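You operate a simulated robot arm through the tools that you are given. There is no shell and no other tool.

Carry out the task below with a simulated robot arm. There is one attempt and no reset: what you move stays moved.

JOB
Clamp the key in the jig, sand off its old glue with the rough block, then free it.
Fine: blue knob to HOLD, later to FREE; it stays in the jig, bar up; block back. What is to be rubbed or washed off counts as gone when no trace of it is left.

The check looks at the end state, three seconds after you hand in, the way a careful person would. Anything else that was tipped, shoved, dropped, spilled or broken makes it a failure.

ROBOT AND FRAMES
A 6-joint arm with a two-finger gripper, fixed in place. Base frame: the origin is at the foot of the arm, x ahead of it, y to its left, z up; the work surface is at about z = 0. Readings come in mm, rad, newtons and seconds.
With the tool pointing down near the work surface it reaches from about 240 to 620 mm from the base axis. Its first joint turns from -1.152 to 1.152 rad. Payload 1.37 kg.
Tool frame: the origin (TCP) lies between the finger pads and is the grasp point; the fingertips stand 22 mm ahead of it; z points along the fingers, y is the line along which they close. The gripper opens to 92 mm. The gripper's body begins 65 mm behind the TCP.
Orientation is told as [roll, pitch, yaw] about the base's x, y, z axes, in that order, counted from this pose: with the fingers straight down and closing along the base's y, the tool's x points along the base's -x, its y along +y and its z along -z.

CONTROLS
- The arm moves only by the tool servo_tool. Its argument "motion" is one flat list of numbers, 7 for each row, row after row: the turn, a rotation vector about the tool's x, y, z in rad, then the shift along the tool's x, y, z in cm, then the closure in counts, from 0 (fully open) to 255 (shut). In form: [ax, ay, az, dx, dy, dz, hand, ax, ay, az, dx, dy, dz, hand, ...]. A call has 1 to 20 rows; each row is the pose to reach, as a shift and turn from the pose commanded when the call began, along the tool's axes at that moment. Rows are played at 5 a second. More than 50 mm and 0.15 rad between two rows, or a gripper value outside its range, and nothing of the call is played. A pose out of reach is approached as far as the arm can. The call stops where the force on the tool passes 40 N (or 10 N more than at its start, if that is more) or the arm is blocked; 0.2 s more then pass. The fingers move at their own pace and stop on an object; they squeeze with about 26 N. The grip force told is the motor's: it shows also when the fingers shut on nothing. Time passes only in rows, and 0.2 s behind the last, so rows that repeat a pose let the fingers close. The reply holds the time, the measured pose of the TCP, the force on the tool along the base axes, the opening and the grip force, in the units named above and with some noise, with the torque about the TCP (base axes, N m) and any sound that the robot's microphone picked up.
- Cameras (640 x 400 px; columns grow to the right, rows downward): "scene" is fixed at [29.1, -426.7, 585.2]; the picture's right is [0.83, -0.56, 0.00], its down [-0.30, -0.45, -0.84] and it looks along [0.47, 0.69, -0.55] (base axes); focal length 315 px, centre (320, 200). "wrist" rides on the gripper at [71, 19, -102] in the tool frame; the picture's right is [-0.26, 0.97, 0.00], its down [-0.75, -0.20, -0.62] and it looks along [-0.60, -0.16, 0.78] (tool axes); focal length 280 px, centre (320, 200). There is no depth. A picture from a camera that has moved, and an enlarged one, comes with that camera's place and axes in the base frame and with its lens.
- get_image(camera): a new picture of that camera. No time passes.
- close_up(camera, box): a new picture of the part [left, top, right, bottom] of that camera's present view, enlarged. No time passes.
- finish_job(): hands the job in; it is judged then, once.

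Places have to be worked out from the pictures, the camera data and where the tool is seen. Open the gripper and draw the arm clear of the work before you hand the job in, unless the task says otherwise.

The tools are called as a command line: name --argument value ..., lists and objects as JSON in quotes. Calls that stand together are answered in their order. servo_tool: Moves the arm, as the interface text tells. Its arguments: {"type":"object","properties":{"motion":{"type":"array"}},"required":["motion"]} The other tools are called the same way: get_image (camera) takes a picture; close_up (camera, box) takes an enlarged picture of a part of a camera's view; finish_job () hands the job in.

At the start:

```text
time_s: 0.0
position: [454.5, 84.6, 318.8]
ee_rot: [0.001, 0.003, 0.0]
wrist_force: [-0.6, 0.0, 0.0]
ft_torque: [-0.01, 0.02, -0.01]
opening: 91.8
finger_force: 0.2
```

scene: 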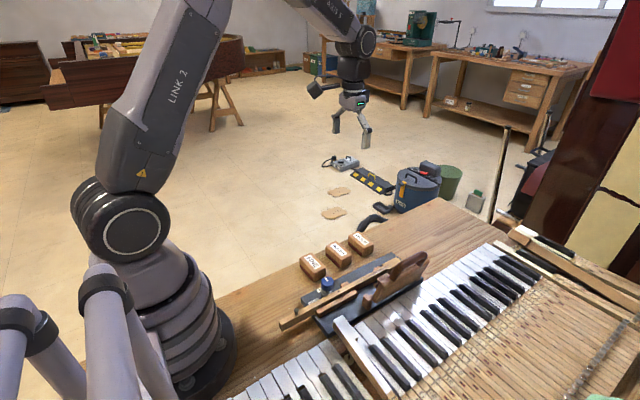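
wrist: 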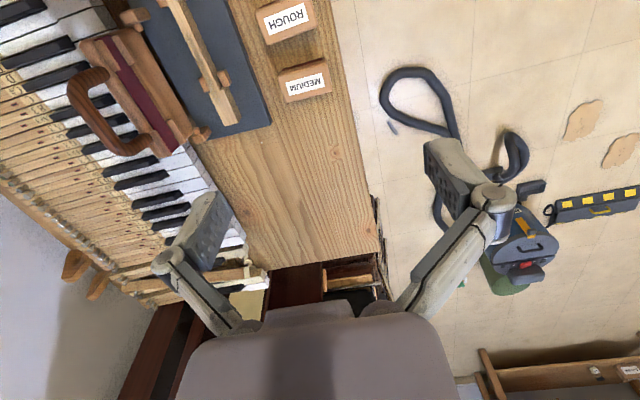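

I start with enlarged views of the jig area from both cameras to identify the knob, bar, key and blocks.

close_up --camera "scene" --box '[260, 220, 460, 345]'

close_up --camera "wrist" --box '[60, 0, 380, 200]'

```text
3.20 times, centred on (360, 282) of scene
camera zoom: at [29.1, -426.7, 585.2], right [0.83, -0.56, 0.0], down [-0.3, -0.45, -0.84], along [0.47, 0.69, -0.55], focal length 1007 px, centre (192, -64)
```

zoom: 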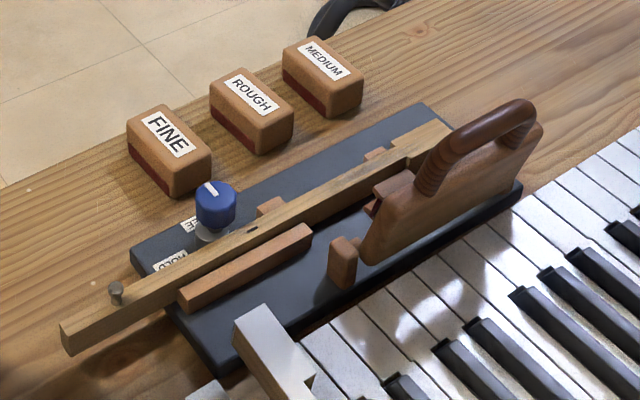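

```text
2.00 times, centred on (220, 100) of wrist
camera zoom: at [382.6, 104.1, 421.1], right [0.26, 0.97, 0.0], down [0.75, -0.2, 0.62], along [0.6, -0.16, -0.78], focal length 561 px, centre (520, 400)
```

zoom: 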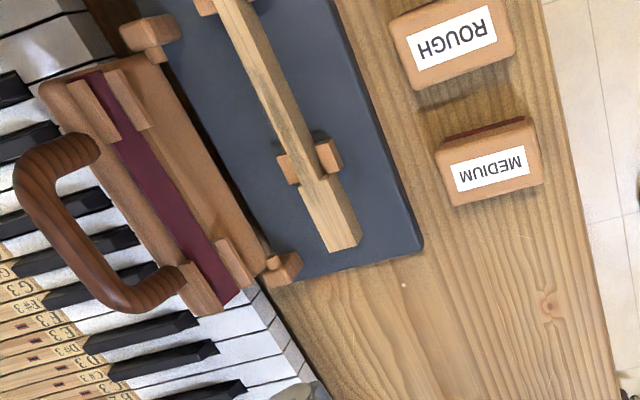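

The scene shows a dark jig plate holding a wooden key, with a blue knob (labels HOLD and FREE), a hinged bar with a brown handle that is now up, and three blocks: FINE, ROUGH and MEDIUM. I'll draw the arm back toward the base at the same height so the wrist camera looks down on the jig.

servo_tool --motion '[0, 0, 0, 3, 0, 0, 0, 0, 0, 0, 6, 0, 0, 0, 0, 0, 0, 9, 0, 0, 0, 0, 0, 0, 12, 0, 0, 0, 0, 0, 0, 15, 0, 0, 0, 0, 0, 0, 15, 0, 0, 0]'

get_image --camera "wrist"

get_image --camera "scene"

```text
time_s: 1.4
position: [304.1, 86.3, 318.9]
ee_rot: [0.0, 0.002, 0.0]
wrist_force: [0.3, 0.0, 0.5]
ft_torque: [0.0, -0.02, 0.02]
opening: 91.9
finger_force: 0.1
```

```text
taken
camera wrist: at [231.6, 105.3, 421.1], right [0.26, 0.97, 0.0], down [0.75, -0.2, 0.63], along [0.6, -0.16, -0.78], focal length 280 px, centre (320, 200)
```

wrist: 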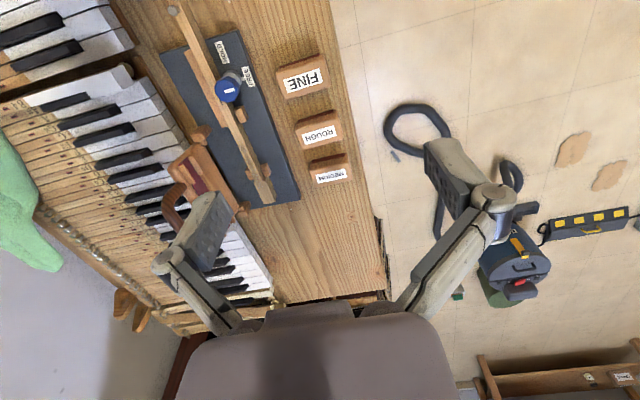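

```text
taken
```

scene: 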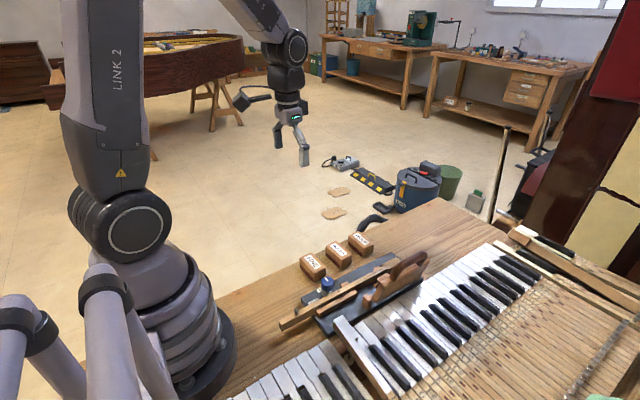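

The whole jig is now in view; I zoom in on it for details.

close_up --camera "wrist" --box '[150, 0, 360, 131]'

close_up --camera "wrist" --box '[150, 90, 360, 221]'

```text
3.05 times, centred on (255, 66) of wrist
camera zoom: at [231.6, 105.3, 421.1], right [0.26, 0.97, 0.0], down [0.75, -0.2, 0.63], along [0.6, -0.16, -0.78], focal length 854 px, centre (518, 610)
```

zoom: 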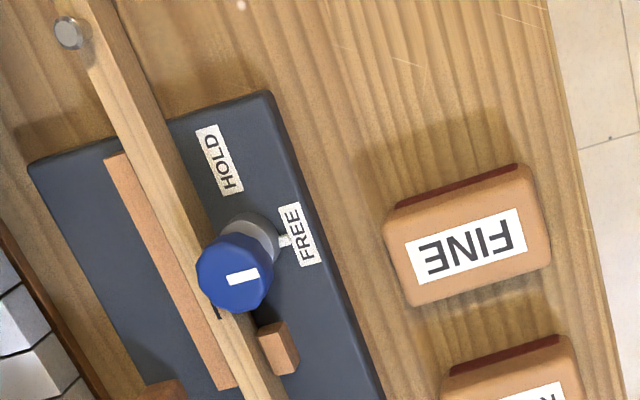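

```text
3.05 times, centred on (255, 156) of wrist
camera zoom: at [231.6, 105.3, 421.1], right [0.26, 0.97, 0.0], down [0.75, -0.2, 0.63], along [0.6, -0.16, -0.78], focal length 854 px, centre (518, 336)
```

zoom: 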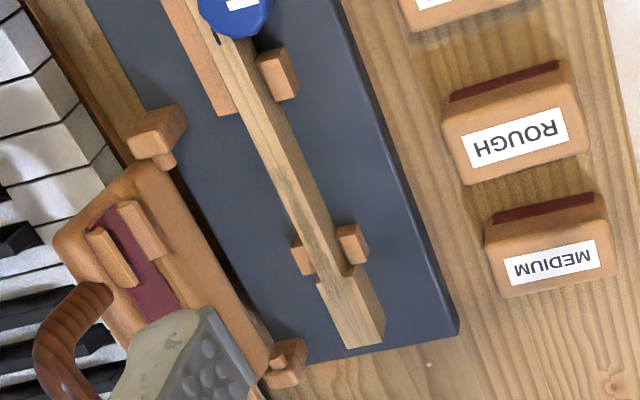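

I work out the key as running along base x at y≈-62 (x from 190 to 520), the knob at about (309,-35) with its top near z=60, and ROUGH at about (415,54) with its top near z=20. Next I lower the camera for a closer look at the key, the bar and any glue.

servo_tool --motion '[0, 0, 0, 0.46, -2.3, 2.7, 0, 0, 0, 0, 0.92, -4.6, 5.4, 0, 0, 0, 0, 1.38, -6.9, 8.1, 0, 0, 0, 0, 1.84, -9.2, 10.8, 0, 0, 0, 0, 2.3, -11.6, 13.5, 0, 0, 0, 0, 2.3, -11.6, 13.5, 0]'

get_image --camera "wrist"

get_image --camera "scene"

```text
time_s: 2.8
position: [282.8, -31.3, 183.9]
ee_rot: [0.0, -0.001, -0.001]
wrist_force: [-0.8, 0.2, -0.1]
ft_torque: [-0.01, -0.01, 0.01]
opening: 91.8
finger_force: 0.0
```

```text
taken
camera wrist: at [211.4, -11.6, 284.4], right [0.26, 0.97, 0.0], down [0.75, -0.2, 0.63], along [0.6, -0.16, -0.78], focal length 280 px, centre (320, 200)
```

wrist: 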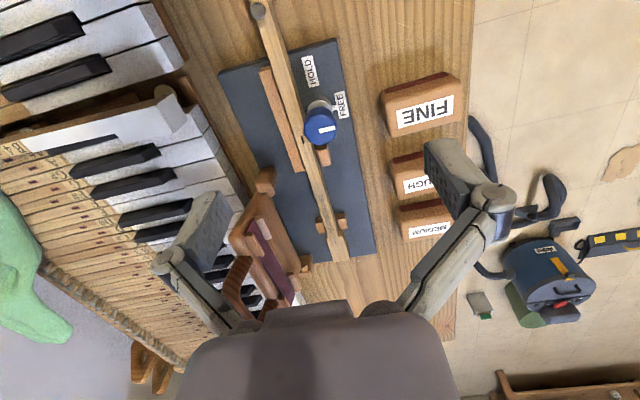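

```text
taken
```

scene: 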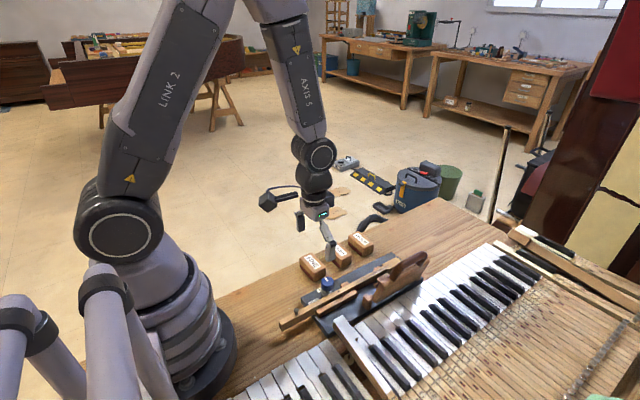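

close_up --camera "wrist" --box '[210, 0, 370, 100]'

close_up --camera "wrist" --box '[210, 90, 370, 190]'

close_up --camera "wrist" --box '[210, 180, 370, 280]'

```text
4.00 times, centred on (290, 50) of wrist
camera zoom: at [211.4, -11.6, 284.4], right [0.26, 0.97, 0.0], down [0.75, -0.2, 0.63], along [0.6, -0.16, -0.78], focal length 1122 px, centre (440, 800)
```

zoom: 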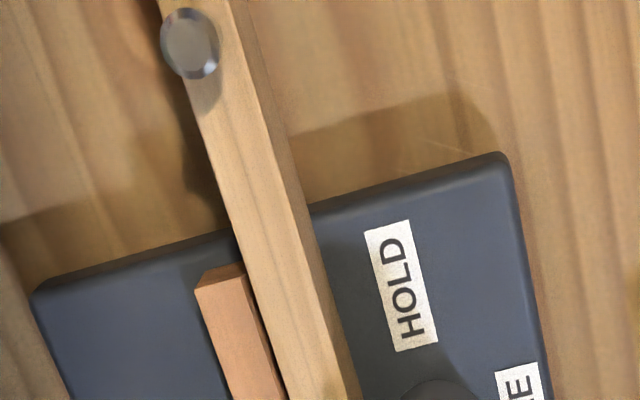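

```text
4.00 times, centred on (290, 140) of wrist
camera zoom: at [211.4, -11.6, 284.4], right [0.26, 0.97, 0.0], down [0.75, -0.2, 0.63], along [0.6, -0.16, -0.78], focal length 1122 px, centre (440, 440)
```

zoom: 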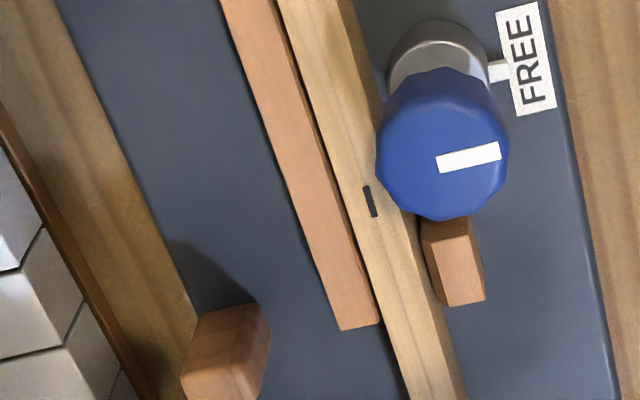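

```text
4.00 times, centred on (290, 230) of wrist
camera zoom: at [211.4, -11.6, 284.4], right [0.26, 0.97, 0.0], down [0.75, -0.2, 0.63], along [0.6, -0.16, -0.78], focal length 1122 px, centre (440, 80)
```

zoom: 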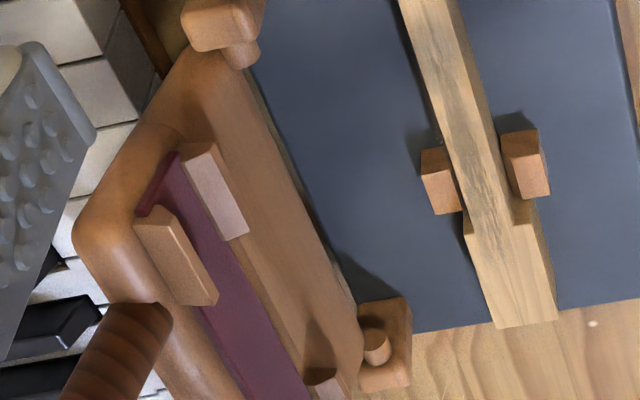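

The grey-brown glue smears seem to lie on the top of the narrow part of the key, from about x=370 to the step near x=457. The bar folds over that same region, so it has to stay up. I zoom in from the scene camera to judge the heights of the posts and key top.

close_up --camera "scene" --box '[360, 240, 440, 290]'

close_up --camera "scene" --box '[300, 265, 380, 315]'

close_up --camera "wrist" --box '[290, 170, 370, 270]'

```text
8.00 times, centred on (400, 265) of scene
camera zoom: at [29.1, -426.7, 585.2], right [0.83, -0.56, 0.0], down [-0.3, -0.45, -0.84], along [0.47, 0.69, -0.55], focal length 2517 px, centre (-320, -320)
```

zoom: 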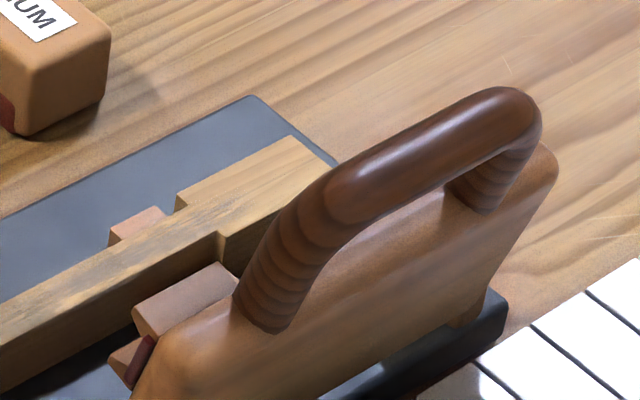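

```text
8.00 times, centred on (340, 290) of scene
camera zoom: at [29.1, -426.7, 585.2], right [0.83, -0.56, 0.0], down [-0.3, -0.45, -0.84], along [0.47, 0.69, -0.55], focal length 2517 px, centre (160, -520)
```

zoom: 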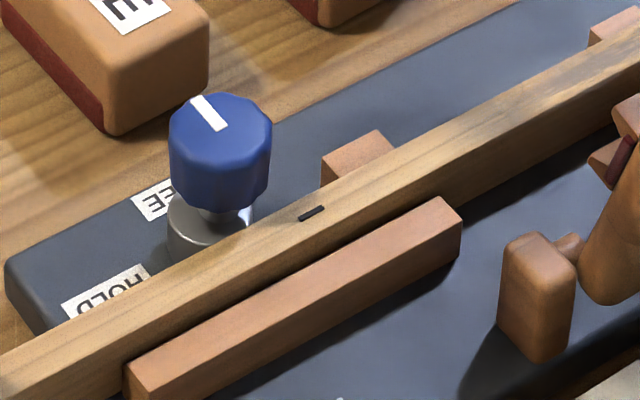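

```text
4.00 times, centred on (330, 220) of wrist
camera zoom: at [211.4, -11.6, 284.4], right [0.26, 0.97, 0.0], down [0.75, -0.2, 0.63], along [0.6, -0.16, -0.78], focal length 1122 px, centre (280, 120)
```

zoom: 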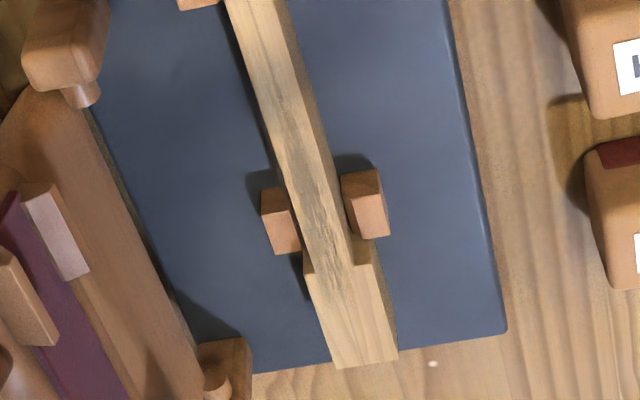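

To judge the heights of the key top and posts I tilt the tool forward by 0.6 rad. That gives the wrist camera a flatter view along the key while the fingertips stay above z≈85.

servo_tool --motion '[0, -0.12, 0, -1.26, 0, 1.2, 0, 0, -0.24, 0, -2.5, 0, 2.6, 0, 0, -0.36, 0, -3.8, 0, 4.4, 0, 0, -0.48, 0, -5.0, 0, 6.0, 0, 0, -0.6, 0, -6.3, 0, 7.8, 0, 0, -0.6, 0, -6.3, 0, 7.8, 0]'

get_image --camera "wrist"

get_image --camera "scene"

```text
time_s: 4.2
position: [348.8, -32.8, 104.8]
ee_rot: [0.0, -0.601, -0.001]
wrist_force: [0.1, 0.3, 0.7]
ft_torque: [0.0, 0.01, 0.01]
opening: 91.8
finger_force: 0.1
out of reach, approached as far as the arm can: row 4, 5, 6
```

```text
taken
camera wrist: at [231.6, -13.5, 149.0], right [0.22, 0.96, 0.15], down [0.27, -0.2, 0.94], along [0.94, -0.16, -0.3], focal length 280 px, centre (320, 200)
```

wrist: 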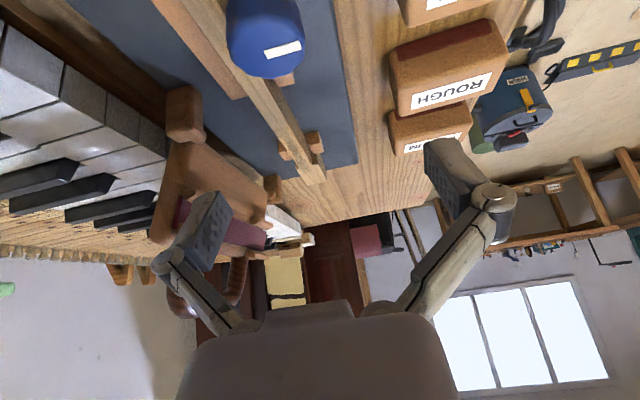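

```text
taken
```

scene: 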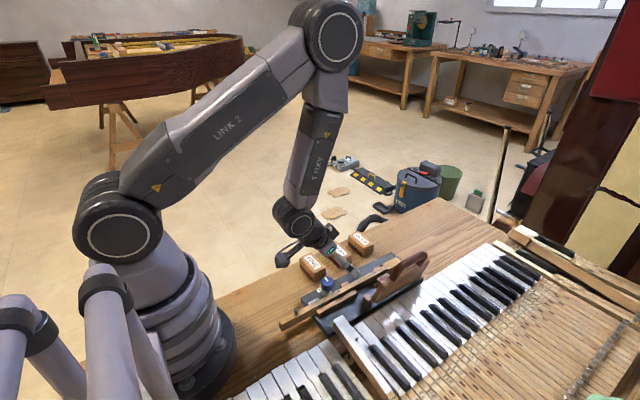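

This view runs nearly along the key; I enlarge the post region and the knob.

close_up --camera "wrist" --box '[230, 80, 350, 200]'

close_up --camera "wrist" --box '[170, 0, 330, 100]'

close_up --camera "wrist" --box '[370, 0, 530, 160]'

close_up --camera "wrist" --box '[130, 80, 330, 320]'

```text
3.33 times, centred on (290, 140) of wrist
camera zoom: at [231.6, -13.5, 149.0], right [0.22, 0.96, 0.15], down [0.27, -0.2, 0.94], along [0.94, -0.16, -0.3], focal length 935 px, centre (420, 400)
```

zoom: 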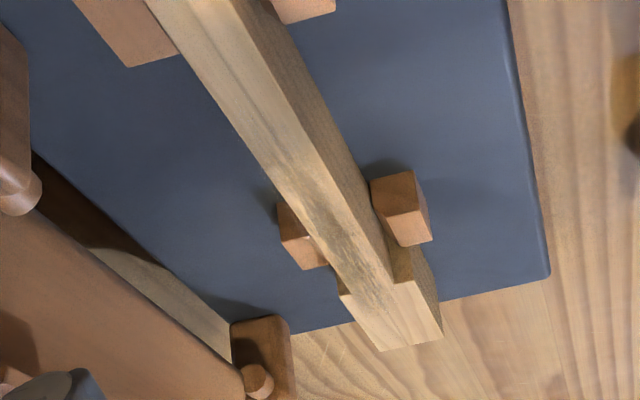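

```text
4.00 times, centred on (250, 50) of wrist
camera zoom: at [231.6, -13.5, 149.0], right [0.22, 0.96, 0.15], down [0.27, -0.2, 0.94], along [0.94, -0.16, -0.3], focal length 1122 px, centre (600, 800)
```

zoom: 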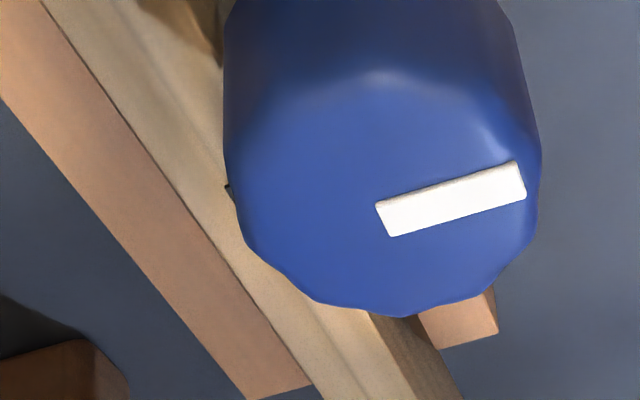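

```text
2.50 times, centred on (450, 80) of wrist
camera zoom: at [231.6, -13.5, 149.0], right [0.22, 0.96, 0.15], down [0.27, -0.2, 0.94], along [0.94, -0.16, -0.3], focal length 701 px, centre (-5, 500)
```

zoom: 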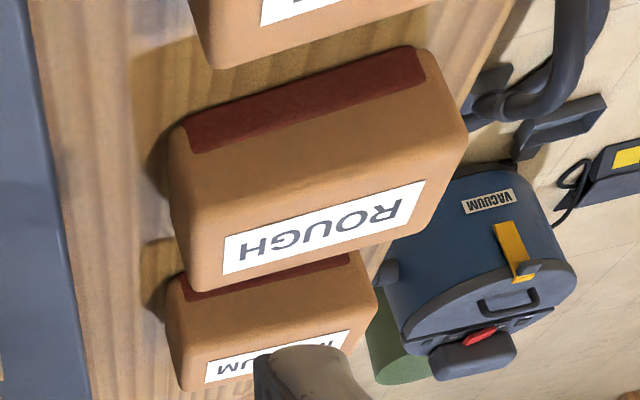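

```text
1.67 times, centred on (230, 200) of wrist
camera zoom: at [231.6, -13.5, 149.0], right [0.22, 0.96, 0.15], down [0.27, -0.2, 0.94], along [0.94, -0.16, -0.3], focal length 467 px, centre (470, 200)
```

zoom: 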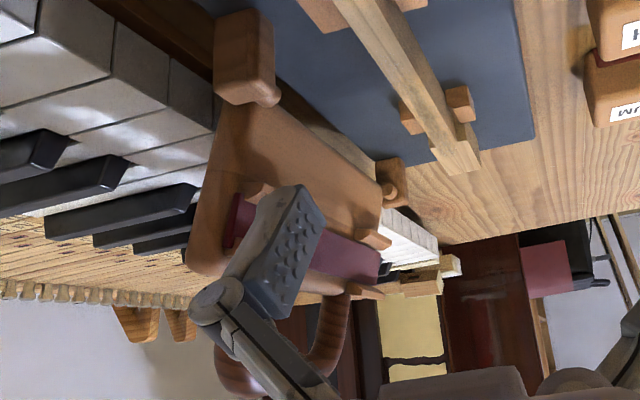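

I judge the posts to be slightly lower than the key top, at z≈32 against 36. The knob cap is about 27 mm across, centred near (308,-37) with its top at z≈63, and its mark points to FREE (+y); HOLD lies toward -x, a 90° turn counter-clockwise seen from above. I return the tool upright above the knob.

servo_tool --motion '[0, 0.12, 0, 0.13, -0.1, -1.2, 0, 0, 0.24, 0, 0.26, -0.2, -2.4, 0, 0, 0.36, 0, 0.39, -0.3, -3.6, 0, 0, 0.48, 0, 0.52, -0.5, -4.8, 0, 0, 0.6, 0, 0.65, -0.6, -5.8, 0, 0, 0.6, 0, 0.65, -0.6, -5.8, 0]'

get_image --camera "wrist"

```text
time_s: 5.6
position: [309.7, -37.1, 149.6]
ee_rot: [0.001, 0.0, 0.001]
wrist_force: [0.2, 0.6, 1.0]
ft_torque: [-0.05, -0.01, -0.02]
opening: 92.0
finger_force: 0.0
```

```text
taken
camera wrist: at [237.7, -18.3, 252.7], right [0.26, 0.97, 0.0], down [0.75, -0.2, 0.62], along [0.6, -0.16, -0.78], focal length 280 px, centre (320, 200)
```

wrist: 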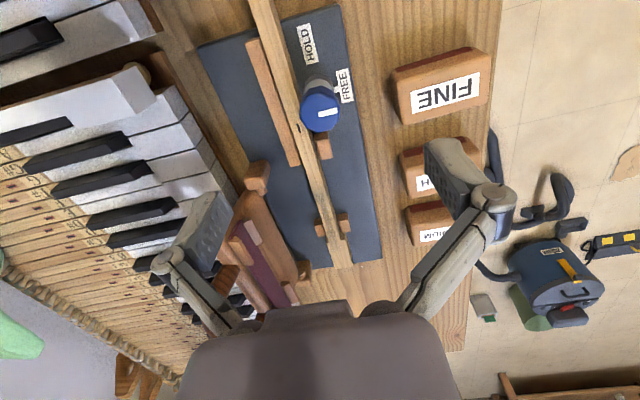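

Upright above the knob; now I yaw the hand by -45° and come down to tips at about z=75, just above the cap, to check centring.

servo_tool --motion '[0, 0, 0.131, 0, 0, 0.8, 0, 0, 0, 0.262, 0, 0, 1.7, 0, 0, 0, 0.393, 0, 0, 2.6, 0, 0, 0, 0.524, 0, 0, 3.5, 0, 0, 0, 0.655, 0, 0, 4.4, 0, 0, 0, 0.785, 0, 0, 5.2, 0, 0, 0, 0.785, 0, 0, 5.2, 0]'

get_image --camera "wrist"

close_up --camera "scene" --box '[260, 220, 420, 320]'

```text
time_s: 7.2
position: [307.7, -38.3, 98.1]
ee_rot: [0.0, 0.001, -0.787]
wrist_force: [-0.1, 0.5, 0.0]
ft_torque: [0.02, -0.05, 0.01]
opening: 92.1
finger_force: 0.2
```

```text
taken
camera wrist: at [271.6, 26.0, 200.1], right [0.87, 0.5, 0.0], down [0.39, -0.68, 0.62], along [0.31, -0.54, -0.78], focal length 280 px, centre (320, 200)
```

wrist: 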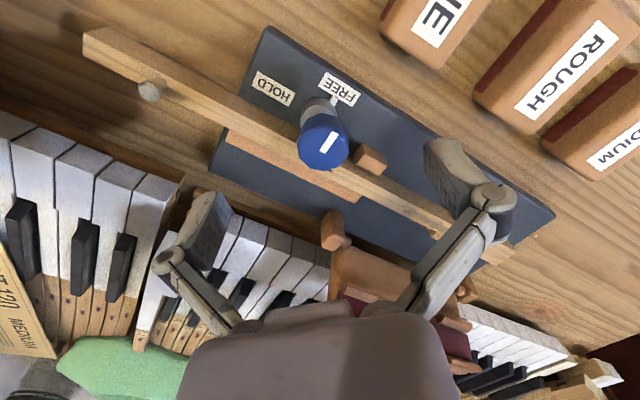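

```text
4.00 times, centred on (340, 270) of scene
camera zoom: at [29.1, -426.7, 585.2], right [0.83, -0.56, 0.0], down [-0.3, -0.45, -0.84], along [0.47, 0.69, -0.55], focal length 1258 px, centre (240, -80)
```

zoom: 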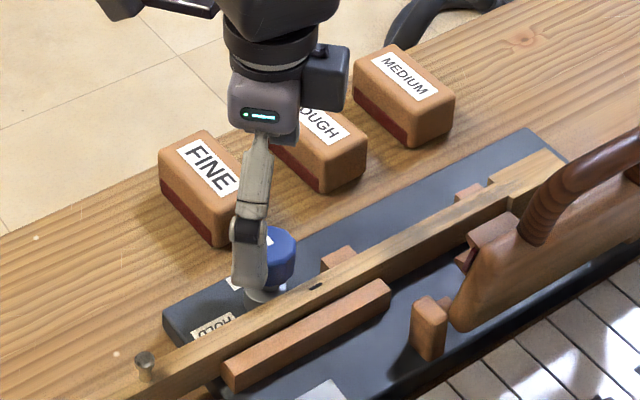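

By projection the TCP axis at cap-top height should appear at pixel (320,149); I enlarge to measure the cap's centre against it.

close_up --camera "wrist" --box '[260, 80, 400, 180]'

```text
4.00 times, centred on (330, 130) of wrist
camera zoom: at [271.6, 26.0, 200.1], right [0.87, 0.5, 0.0], down [0.39, -0.68, 0.62], along [0.31, -0.54, -0.78], focal length 1122 px, centre (280, 480)
```

zoom: 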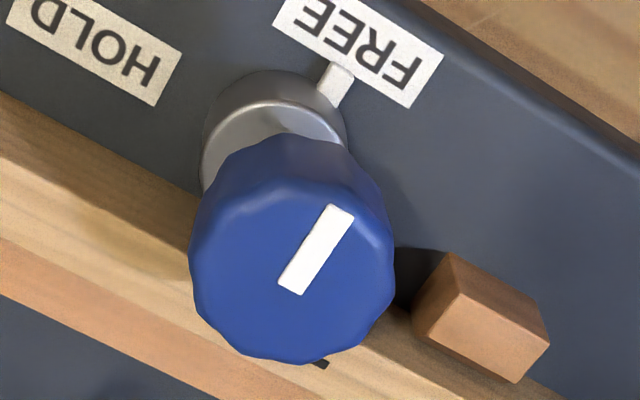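

The cap centre sits about 1.5 mm along tool +y from the axis. I shift by that, lower so the tips are at z≈46 (key top is about 38), then close on the cap.

servo_tool --motion '[0, 0, 0, 0, 0.15, 1.0, 0, 0, 0, 0, 0, 0.15, 2.0, 0, 0, 0, 0, 0, 0.15, 3.0, 0, 0, 0, 0, 0, 0.15, 3.0, 0]'

get_image --camera "wrist"

close_up --camera "scene" --box '[260, 220, 420, 320]'

```text
time_s: 8.2
position: [310.7, -37.5, 69.3]
ee_rot: [0.0, 0.002, -0.787]
wrist_force: [-0.8, -0.2, 1.0]
ft_torque: [0.0, -0.01, -0.01]
opening: 92.0
finger_force: 0.0
```

```text
taken
camera wrist: at [273.9, 26.4, 171.1], right [0.87, 0.5, 0.0], down [0.39, -0.68, 0.63], along [0.31, -0.54, -0.78], focal length 280 px, centre (320, 200)
```

wrist: 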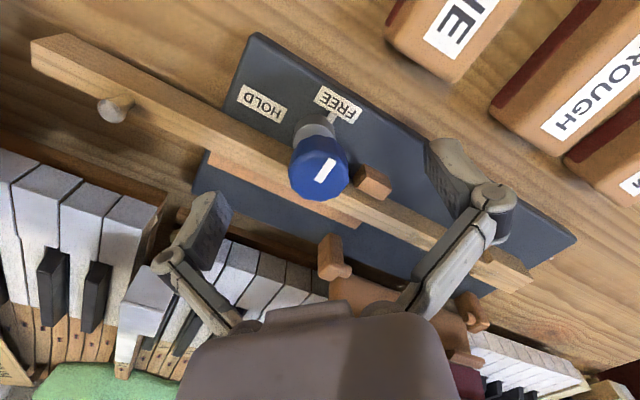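

```text
4.00 times, centred on (340, 270) of scene
camera zoom: at [29.1, -426.7, 585.2], right [0.83, -0.56, 0.0], down [-0.3, -0.45, -0.84], along [0.47, 0.69, -0.55], focal length 1258 px, centre (240, -80)
```

zoom: 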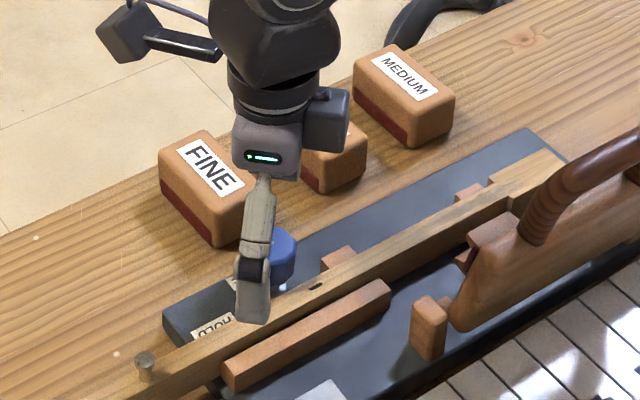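

The knob lies between the fingers; I enlarge to measure its remaining offset before closing.

close_up --camera "wrist" --box '[250, 100, 390, 220]'

```text
3.33 times, centred on (320, 160) of wrist
camera zoom: at [273.9, 26.4, 171.1], right [0.87, 0.5, 0.0], down [0.39, -0.68, 0.63], along [0.31, -0.54, -0.78], focal length 935 px, centre (320, 333)
```

zoom: 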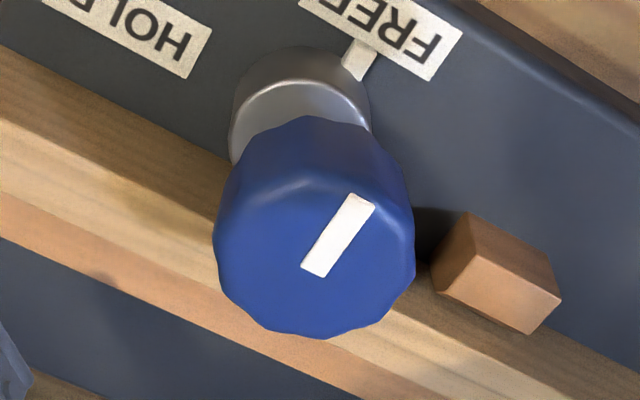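

The cap is centred within about 1 mm. I close the fingers on it.

servo_tool --motion '[0, 0, 0, 0, -0.06, 0, 120, 0, 0, 0, 0, -0.06, 0, 255, 0, 0, 0, 0, -0.06, 0, 255, 0, 0, 0, 0, -0.06, 0, 255, 0, 0, 0, 0, -0.06, 0, 255, 0, 0, 0, 0, -0.06, 0, 255]'

get_image --camera "wrist"

```text
time_s: 9.6
position: [310.7, -37.9, 69.3]
ee_rot: [0.001, 0.0, -0.785]
wrist_force: [-2.6, -4.9, 3.2]
ft_torque: [-0.04, 0.0, 0.0]
opening: 27.5
finger_force: 25.9
```

```text
taken
camera wrist: at [273.3, 26.1, 171.2], right [0.87, 0.5, 0.0], down [0.39, -0.68, 0.62], along [0.31, -0.54, -0.78], focal length 280 px, centre (320, 200)
```

wrist: 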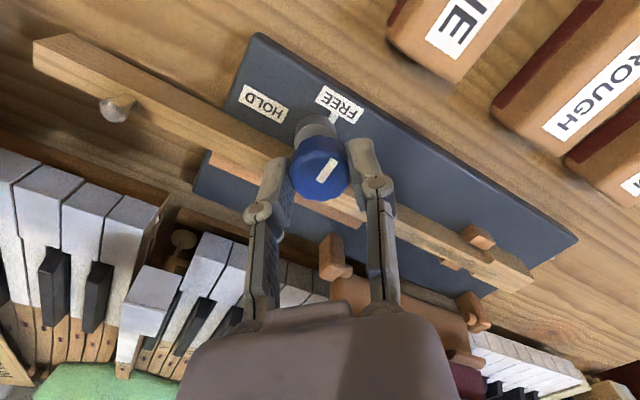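

The knob is gripped (opening 27.5 mm, 26 N). I turn it counter-clockwise by half of the 90° first and check the reaction.

servo_tool --motion '[0, 0, -0.13, 0, -0.04, 0, 255, 0, 0, -0.26, 0, -0.04, 0, 255, 0, 0, -0.39, 0, -0.04, 0, 255, 0, 0, -0.52, 0, -0.04, 0, 255, 0, 0, -0.65, 0, -0.04, 0, 255, 0, 0, -0.785, 0, -0.04, 0, 255, 0, 0, -0.785, 0, -0.04, 0, 255]'

get_image --camera "wrist"

```text
time_s: 11.2
position: [310.3, -38.8, 67.6]
ee_rot: [0.0, -0.001, 0.002]
wrist_force: [1.2, -4.3, 14.5]
ft_torque: [-0.04, -0.03, 0.03]
opening: 27.5
finger_force: 26.1
```

```text
taken
camera wrist: at [238.6, -18.7, 169.1], right [0.26, 0.97, 0.0], down [0.75, -0.2, 0.63], along [0.6, -0.16, -0.78], focal length 280 px, centre (320, 200)
```

wrist: 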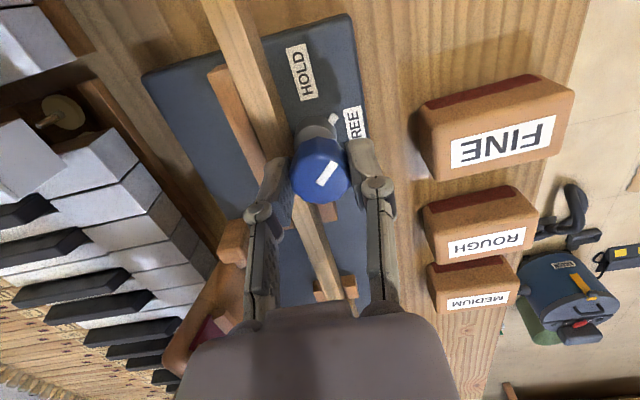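

The knob follows the hand; the z force rose to 14.5 N and the TCP reads 1.7 mm lower, perhaps the knob moving vertically as it turns. I try a 1 mm move down at this angle to see whether that force falls or grows.

servo_tool --motion '[0, 0, 0, 0, 0, 0.05, 255, 0, 0, 0, 0, 0, 0.1, 255, 0, 0, 0, 0, 0, 0.1, 255]'

close_up --camera "scene" --box '[260, 220, 420, 320]'

close_up --camera "wrist" --box '[230, 90, 410, 210]'

```text
time_s: 12.0
position: [309.6, -37.1, 66.2]
ee_rot: [0.001, -0.003, -0.004]
wrist_force: [2.3, -14.7, 14.0]
ft_torque: [-0.13, -0.09, -0.02]
opening: 27.2
finger_force: 25.9
```

```text
4.00 times, centred on (340, 270) of scene
camera zoom: at [29.0, -426.7, 585.2], right [0.83, -0.56, 0.0], down [-0.3, -0.45, -0.84], along [0.47, 0.69, -0.55], focal length 1258 px, centre (240, -80)
```

zoom: 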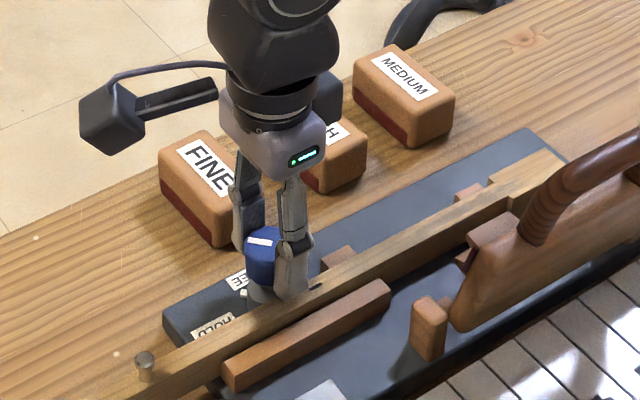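

```text
3.33 times, centred on (320, 150) of wrist
camera zoom: at [238.5, -18.5, 168.6], right [0.26, 0.96, 0.0], down [0.75, -0.21, 0.63], along [0.6, -0.16, -0.78], focal length 935 px, centre (320, 367)
```

zoom: 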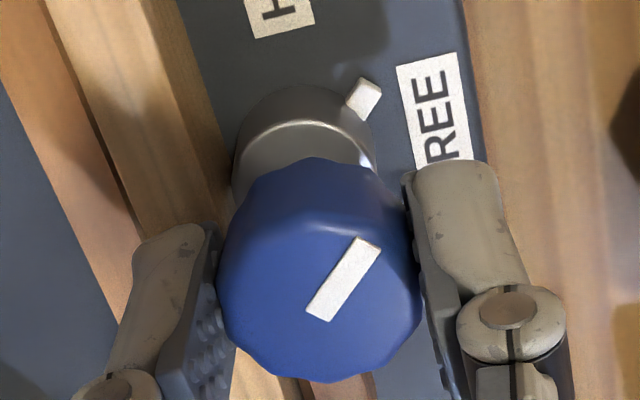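

Pressing down did not change the z force, but the y force went to -14.7 N, suggesting the knob sits a little toward -y of my tool. I move back up 1 mm and 1 mm toward -y to relieve it, and read the forces again.

servo_tool --motion '[0, 0, 0, 0, -0.05, -0.05, 255, 0, 0, 0, 0, -0.1, -0.1, 255, 0, 0, 0, 0, -0.1, -0.1, 255]'

```text
time_s: 12.8
position: [310.1, -38.9, 67.1]
ee_rot: [-0.001, 0.002, 0.0]
wrist_force: [7.8, -2.5, 0.0]
ft_torque: [0.03, -0.03, 0.0]
opening: 27.4
finger_force: 25.7
```

Forces dropped (z 0 N, y -2.5 N, x 7.8 N), so it was only grip offset. I continue the remaining 45° with a 0.5 mm shift toward +x.

servo_tool --motion '[0, 0, -0.13, -0.05, 0, 0, 255, 0, 0, -0.26, -0.05, 0, 0, 255, 0, 0, -0.39, -0.05, 0, 0, 255, 0, 0, -0.52, -0.05, 0, 0, 255, 0, 0, -0.65, -0.05, 0, 0, 255, 0, 0, -0.785, -0.05, 0, 0, 255, 0, 0, -0.785, -0.05, 0, 0, 255]'

get_image --camera "wrist"

close_up --camera "scene" --box '[260, 220, 420, 320]'

```text
time_s: 14.4
position: [308.2, -39.6, 67.2]
ee_rot: [0.002, 0.002, 0.786]
wrist_force: [-8.2, 2.9, -0.5]
ft_torque: [-0.05, -0.01, -0.15]
opening: 27.5
finger_force: 26.5
```

```text
taken
camera wrist: at [245.2, -75.1, 169.4], right [-0.5, 0.87, 0.0], down [0.68, 0.39, 0.62], along [0.54, 0.31, -0.78], focal length 280 px, centre (320, 200)
```

wrist: 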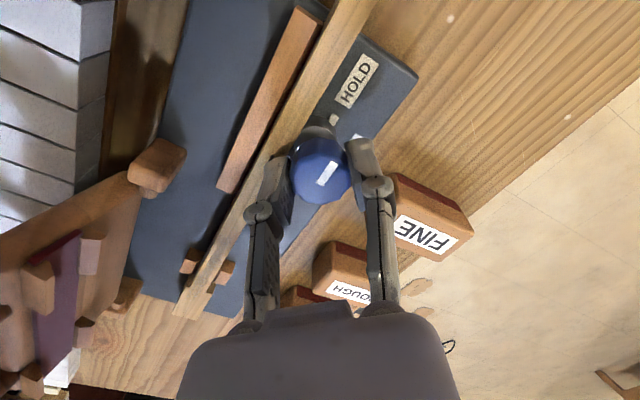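

```text
4.00 times, centred on (340, 270) of scene
camera zoom: at [29.2, -426.7, 585.2], right [0.83, -0.56, 0.0], down [-0.3, -0.45, -0.84], along [0.47, 0.69, -0.55], focal length 1258 px, centre (240, -80)
```

zoom: 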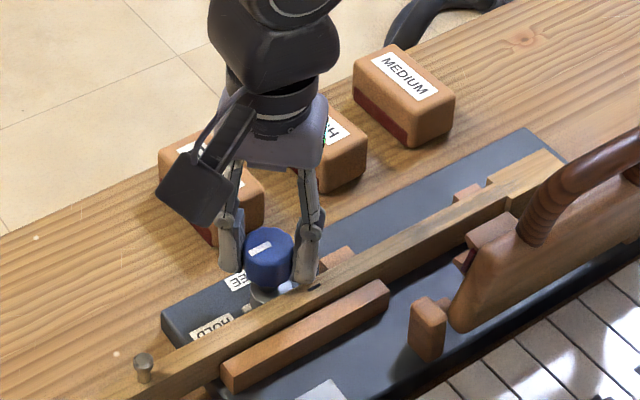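

The turn completed with small forces. I enlarge to check where the pointer stands relative to the HOLD label.

close_up --camera "wrist" --box '[240, 40, 420, 210]'

close_up --camera "scene" --box '[290, 265, 370, 315]'

```text
2.35 times, centred on (330, 125) of wrist
camera zoom: at [245.2, -75.1, 169.4], right [-0.5, 0.87, 0.0], down [0.68, 0.39, 0.62], along [0.54, 0.31, -0.78], focal length 660 px, centre (296, 376)
```

zoom: 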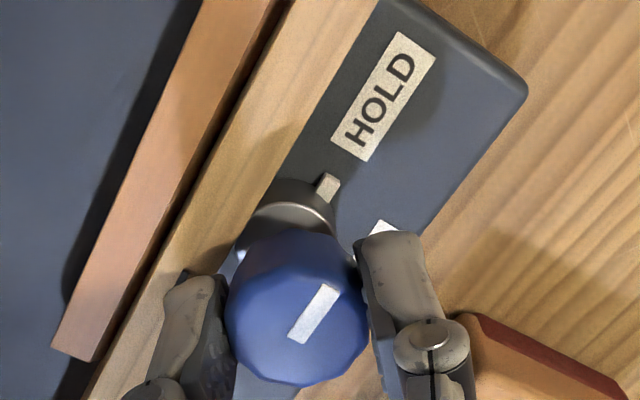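

```text
8.00 times, centred on (330, 290) of scene
camera zoom: at [29.2, -426.7, 585.2], right [0.83, -0.56, 0.0], down [-0.3, -0.45, -0.84], along [0.47, 0.69, -0.55], focal length 2517 px, centre (240, -520)
```

zoom: 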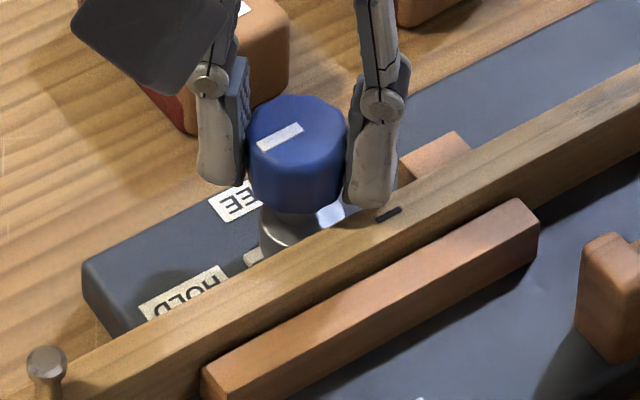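

The mark and the base pointer now point along -x at HOLD. I open the fingers, let the knob go and rise straight up.

servo_tool --motion '[0, 0, 0, 0, 0, 0, 100, 0, 0, 0, 0, 0, 0, 60, 0, 0, 0, 0, 0, 0, 60, 0, 0, 0, 0, 0, 0, 60, 0, 0, 0, 0, 0, -2, 60, 0, 0, 0, 0, 0, -5, 60, 0, 0, 0, 0, 0, -9, 30, 0, 0, 0, 0, 0, -9, 0]'

get_image --camera "wrist"

close_up --camera "scene" --box '[260, 220, 460, 345]'

```text
time_s: 16.2
position: [310.3, -39.2, 158.6]
ee_rot: [0.0, 0.0, 0.787]
wrist_force: [0.8, -0.2, 0.1]
ft_torque: [0.0, 0.04, 0.01]
opening: 92.0
finger_force: 0.1
```

```text
taken
camera wrist: at [245.2, -75.3, 259.9], right [-0.5, 0.87, 0.0], down [0.68, 0.39, 0.62], along [0.54, 0.31, -0.78], focal length 280 px, centre (320, 200)
```

wrist: 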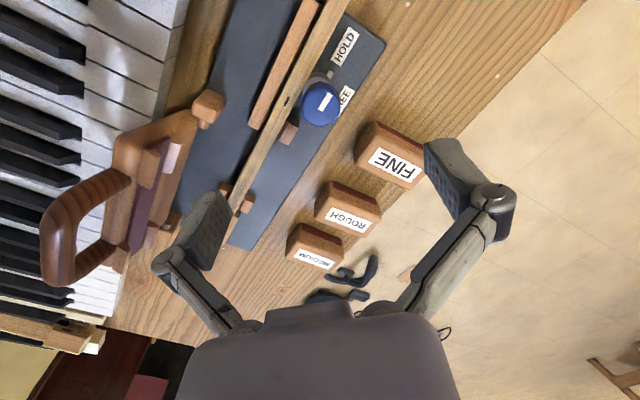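

```text
3.20 times, centred on (360, 282) of scene
camera zoom: at [29.1, -426.7, 585.2], right [0.83, -0.56, 0.0], down [-0.3, -0.45, -0.84], along [0.47, 0.69, -0.55], focal length 1007 px, centre (192, -64)
```

zoom: 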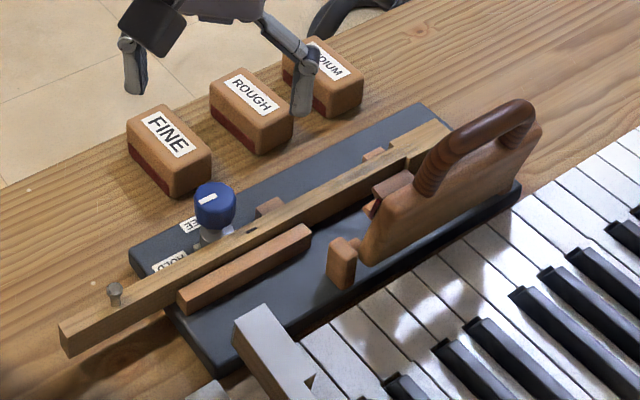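

The knob stayed at HOLD and nothing else moved. Next is the ROUGH block; I enlarge the wrist view to fix its centre and edges.

close_up --camera "wrist" --box '[270, 150, 430, 290]'

close_up --camera "scene" --box '[290, 225, 380, 285]'

```text
2.86 times, centred on (350, 220) of wrist
camera zoom: at [245.2, -75.3, 259.9], right [-0.5, 0.87, 0.0], down [0.68, 0.39, 0.62], along [0.54, 0.31, -0.78], focal length 801 px, centre (234, 143)
```

zoom: 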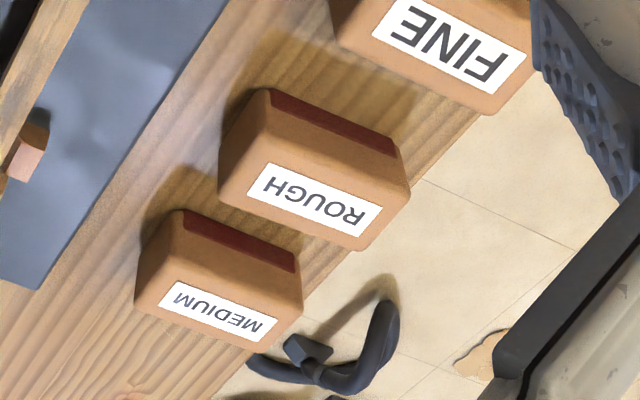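

```text
6.67 times, centred on (335, 255) of scene
camera zoom: at [29.1, -426.7, 585.2], right [0.83, -0.56, 0.0], down [-0.3, -0.45, -0.84], along [0.47, 0.69, -0.55], focal length 2097 px, centre (220, -167)
```

zoom: 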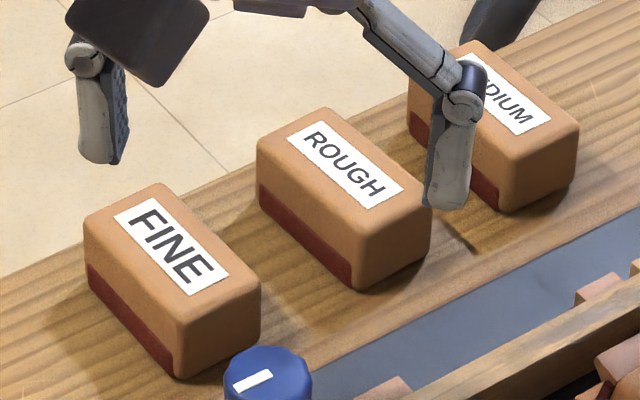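

All views agree on ROUGH being centred at about (413,56), roughly 35 mm along x, 67 mm along y and 30 mm tall. I go over it and yaw the hand to -90° so the fingers close along x and the camera rides on the +y side, away from the bar.

servo_tool --motion '[0, 0, 0.131, -0.778, -0.032, 0.2, 0, 0, 0, 0.262, -1.556, -0.063, 0.4, 0, 0, 0, 0.393, -2.333, -0.095, 0.6, 0, 0, 0, 0.524, -3.111, -0.127, 0.8, 0, 0, 0, 0.655, -3.889, -0.158, 1.0, 0, 0, 0, 0.786, -4.667, -0.19, 1.2, 0, 0, 0, 0.917, -5.444, -0.222, 1.4, 0, 0, 0, 1.048, -6.222, -0.253, 1.7, 0, 0, 0, 1.178, -7.0, -0.285, 1.9, 0, 0, 0, 1.309, -7.778, -0.317, 2.1, 0, 0, 0, 1.44, -8.556, -0.348, 2.3, 0, 0, 0, 1.571, -9.333, -0.38, 2.5, 0, 0, 0, 1.702, -10.111, -0.412, 2.8, 0, 0, 0, 1.833, -10.889, -0.443, 3.0, 0, 0, 0, 1.964, -11.667, -0.475, 3.2, 0, 0, 0, 2.095, -12.444, -0.507, 3.4, 0, 0, 0, 2.226, -13.222, -0.538, 3.6, 0, 0, 0, 2.357, -14.0, -0.57, 3.86, 0, 0, 0, 2.357, -14.0, -0.57, 3.86, 0]'

get_image --camera "wrist"

get_image --camera "scene"

```text
time_s: 20.2
position: [413.3, 55.0, 118.7]
ee_rot: [-0.002, 0.0, -1.574]
wrist_force: [-0.4, 1.0, 0.8]
ft_torque: [-0.03, -0.03, -0.03]
opening: 91.8
finger_force: 0.0
```

```text
taken
camera wrist: at [431.2, 126.9, 220.7], right [0.96, -0.26, 0.0], down [-0.21, -0.75, 0.63], along [-0.17, -0.6, -0.78], focal length 280 px, centre (320, 200)
```

wrist: 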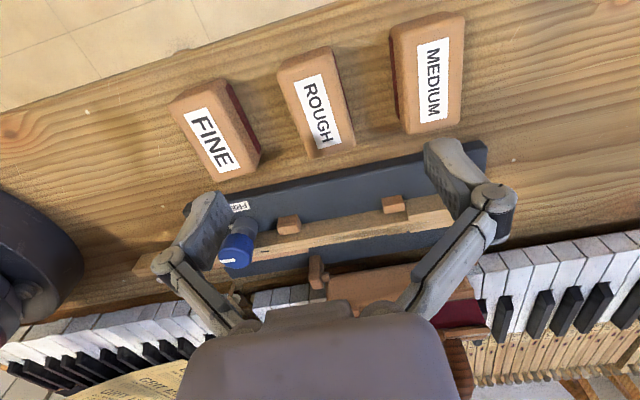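

```text
taken
```

scene: 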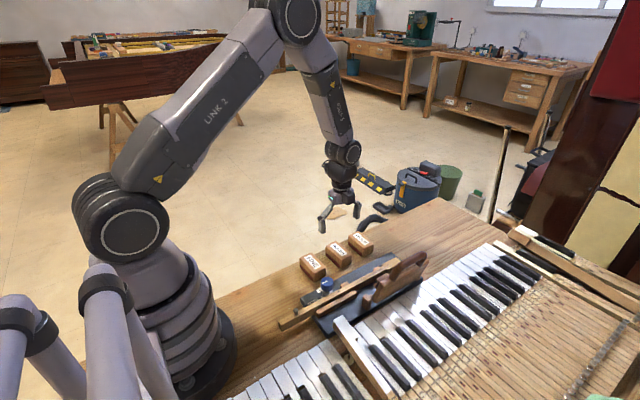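

By projection the TCP axis should meet the block top at pixel (320,111), and the ROUGH label centre is at about (318,110), so I am centred. I enlarge to measure its edges.

close_up --camera "wrist" --box '[250, 30, 410, 180]'

```text
2.67 times, centred on (330, 105) of wrist
camera zoom: at [431.2, 126.9, 220.7], right [0.96, -0.26, 0.0], down [-0.21, -0.75, 0.63], along [-0.17, -0.6, -0.78], focal length 748 px, centre (293, 453)
```

zoom: 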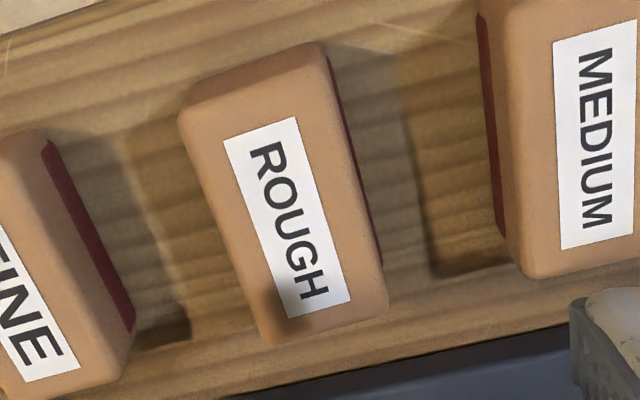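

The ROUGH block spans about x 394–429 and y 24–90, centred near (411.7,56.5), with its red pad at the bottom. I pre-close to about 60 mm, so the fingers stay clear of the neighbouring blocks, and shift 1.5 mm toward -x.

servo_tool --motion '[0, 0, 0, 0.08, -0.15, 1.0, 85, 0, 0, 0, 0.08, -0.15, 2.0, 85, 0, 0, 0, 0.08, -0.15, 3.0, 85, 0, 0, 0, 0.08, -0.15, 3.0, 85]'

get_image --camera "wrist"

```text
time_s: 21.2
position: [412.3, 57.2, 88.8]
ee_rot: [0.002, 0.0, -1.572]
wrist_force: [0.2, -0.1, 0.1]
ft_torque: [0.02, -0.01, 0.01]
opening: 61.1
finger_force: 0.0
```

```text
taken
camera wrist: at [430.9, 128.7, 190.9], right [0.96, -0.26, 0.0], down [-0.21, -0.75, 0.62], along [-0.16, -0.6, -0.78], focal length 280 px, centre (320, 200)
```

wrist: 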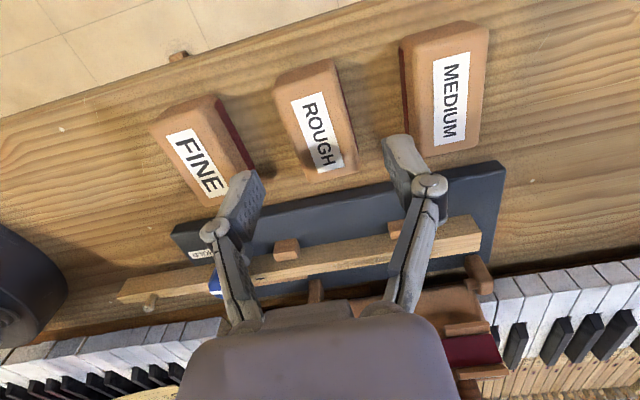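

The opening is 61 mm and well placed. I descend to TCP z≈36, with tips around 14 mm above the bench, without closing yet.

servo_tool --motion '[0, 0, 0, 0, 0, 1.5, 85, 0, 0, 0, 0, 0, 3.0, 85, 0, 0, 0, 0, 0, 4.3, 85, 0, 0, 0, 0, 0, 5.3, 85, 0, 0, 0, 0, 0, 5.3, 85]'

get_image --camera "wrist"

close_up --camera "scene" --box '[290, 215, 400, 285]'

```text
time_s: 22.4
position: [411.8, 58.0, 36.2]
ee_rot: [0.001, 0.001, -1.573]
wrist_force: [-0.8, 0.0, -0.5]
ft_torque: [-0.02, 0.02, -0.01]
opening: 61.3
finger_force: 0.0
```

```text
taken
camera wrist: at [430.6, 128.7, 137.7], right [0.96, -0.26, 0.0], down [-0.21, -0.75, 0.62], along [-0.16, -0.6, -0.78], focal length 280 px, centre (320, 200)
```

wrist: 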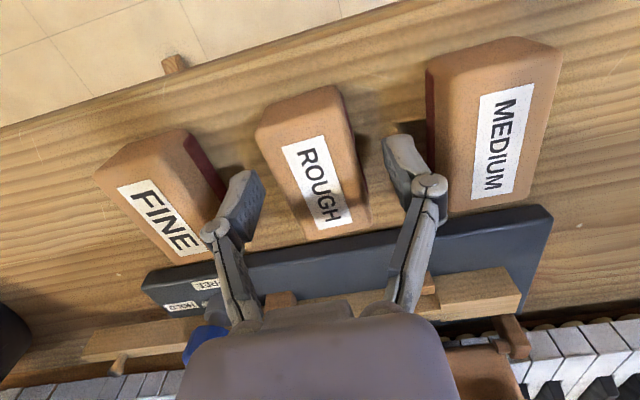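

```text
5.71 times, centred on (345, 250) of scene
camera zoom: at [29.1, -426.7, 585.2], right [0.83, -0.56, 0.0], down [-0.3, -0.45, -0.84], along [0.47, 0.69, -0.55], focal length 1798 px, centre (177, -86)
```

zoom: 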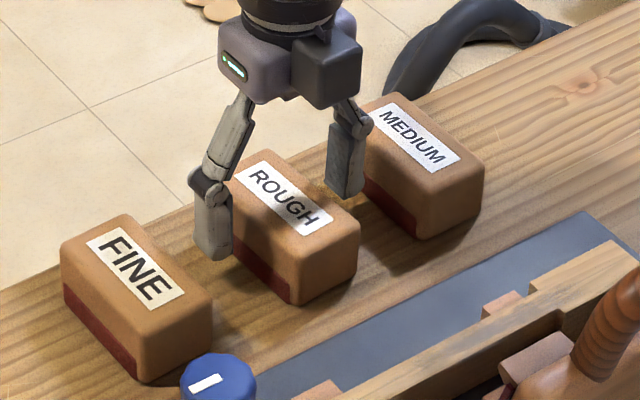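

The block lies centred between the fingers. I close on it.

servo_tool --motion '[0, 0, 0, 0, 0, 0, 130, 0, 0, 0, 0, 0, 0, 190, 0, 0, 0, 0, 0, 0, 255, 0, 0, 0, 0, 0, 0, 255, 0, 0, 0, 0, 0, 0, 255]'

get_image --camera "wrist"

```text
time_s: 23.6
position: [411.3, 57.8, 36.9]
ee_rot: [0.0, 0.0, -1.571]
wrist_force: [0.4, 0.0, 1.7]
ft_torque: [0.0, 0.0, 0.04]
opening: 38.8
finger_force: 25.9
```

```text
taken
camera wrist: at [430.6, 128.7, 138.0], right [0.96, -0.26, 0.0], down [-0.21, -0.75, 0.62], along [-0.16, -0.6, -0.78], focal length 280 px, centre (320, 200)
```

wrist: 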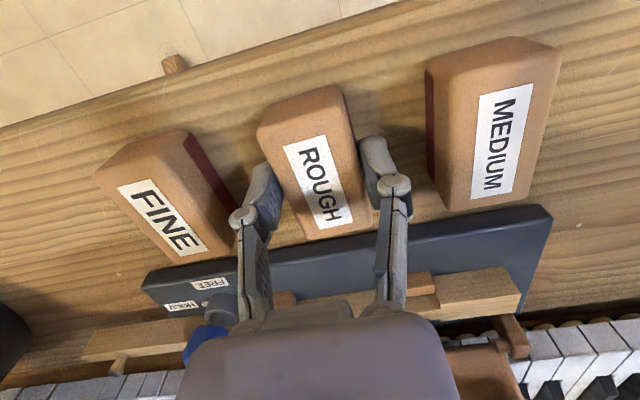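

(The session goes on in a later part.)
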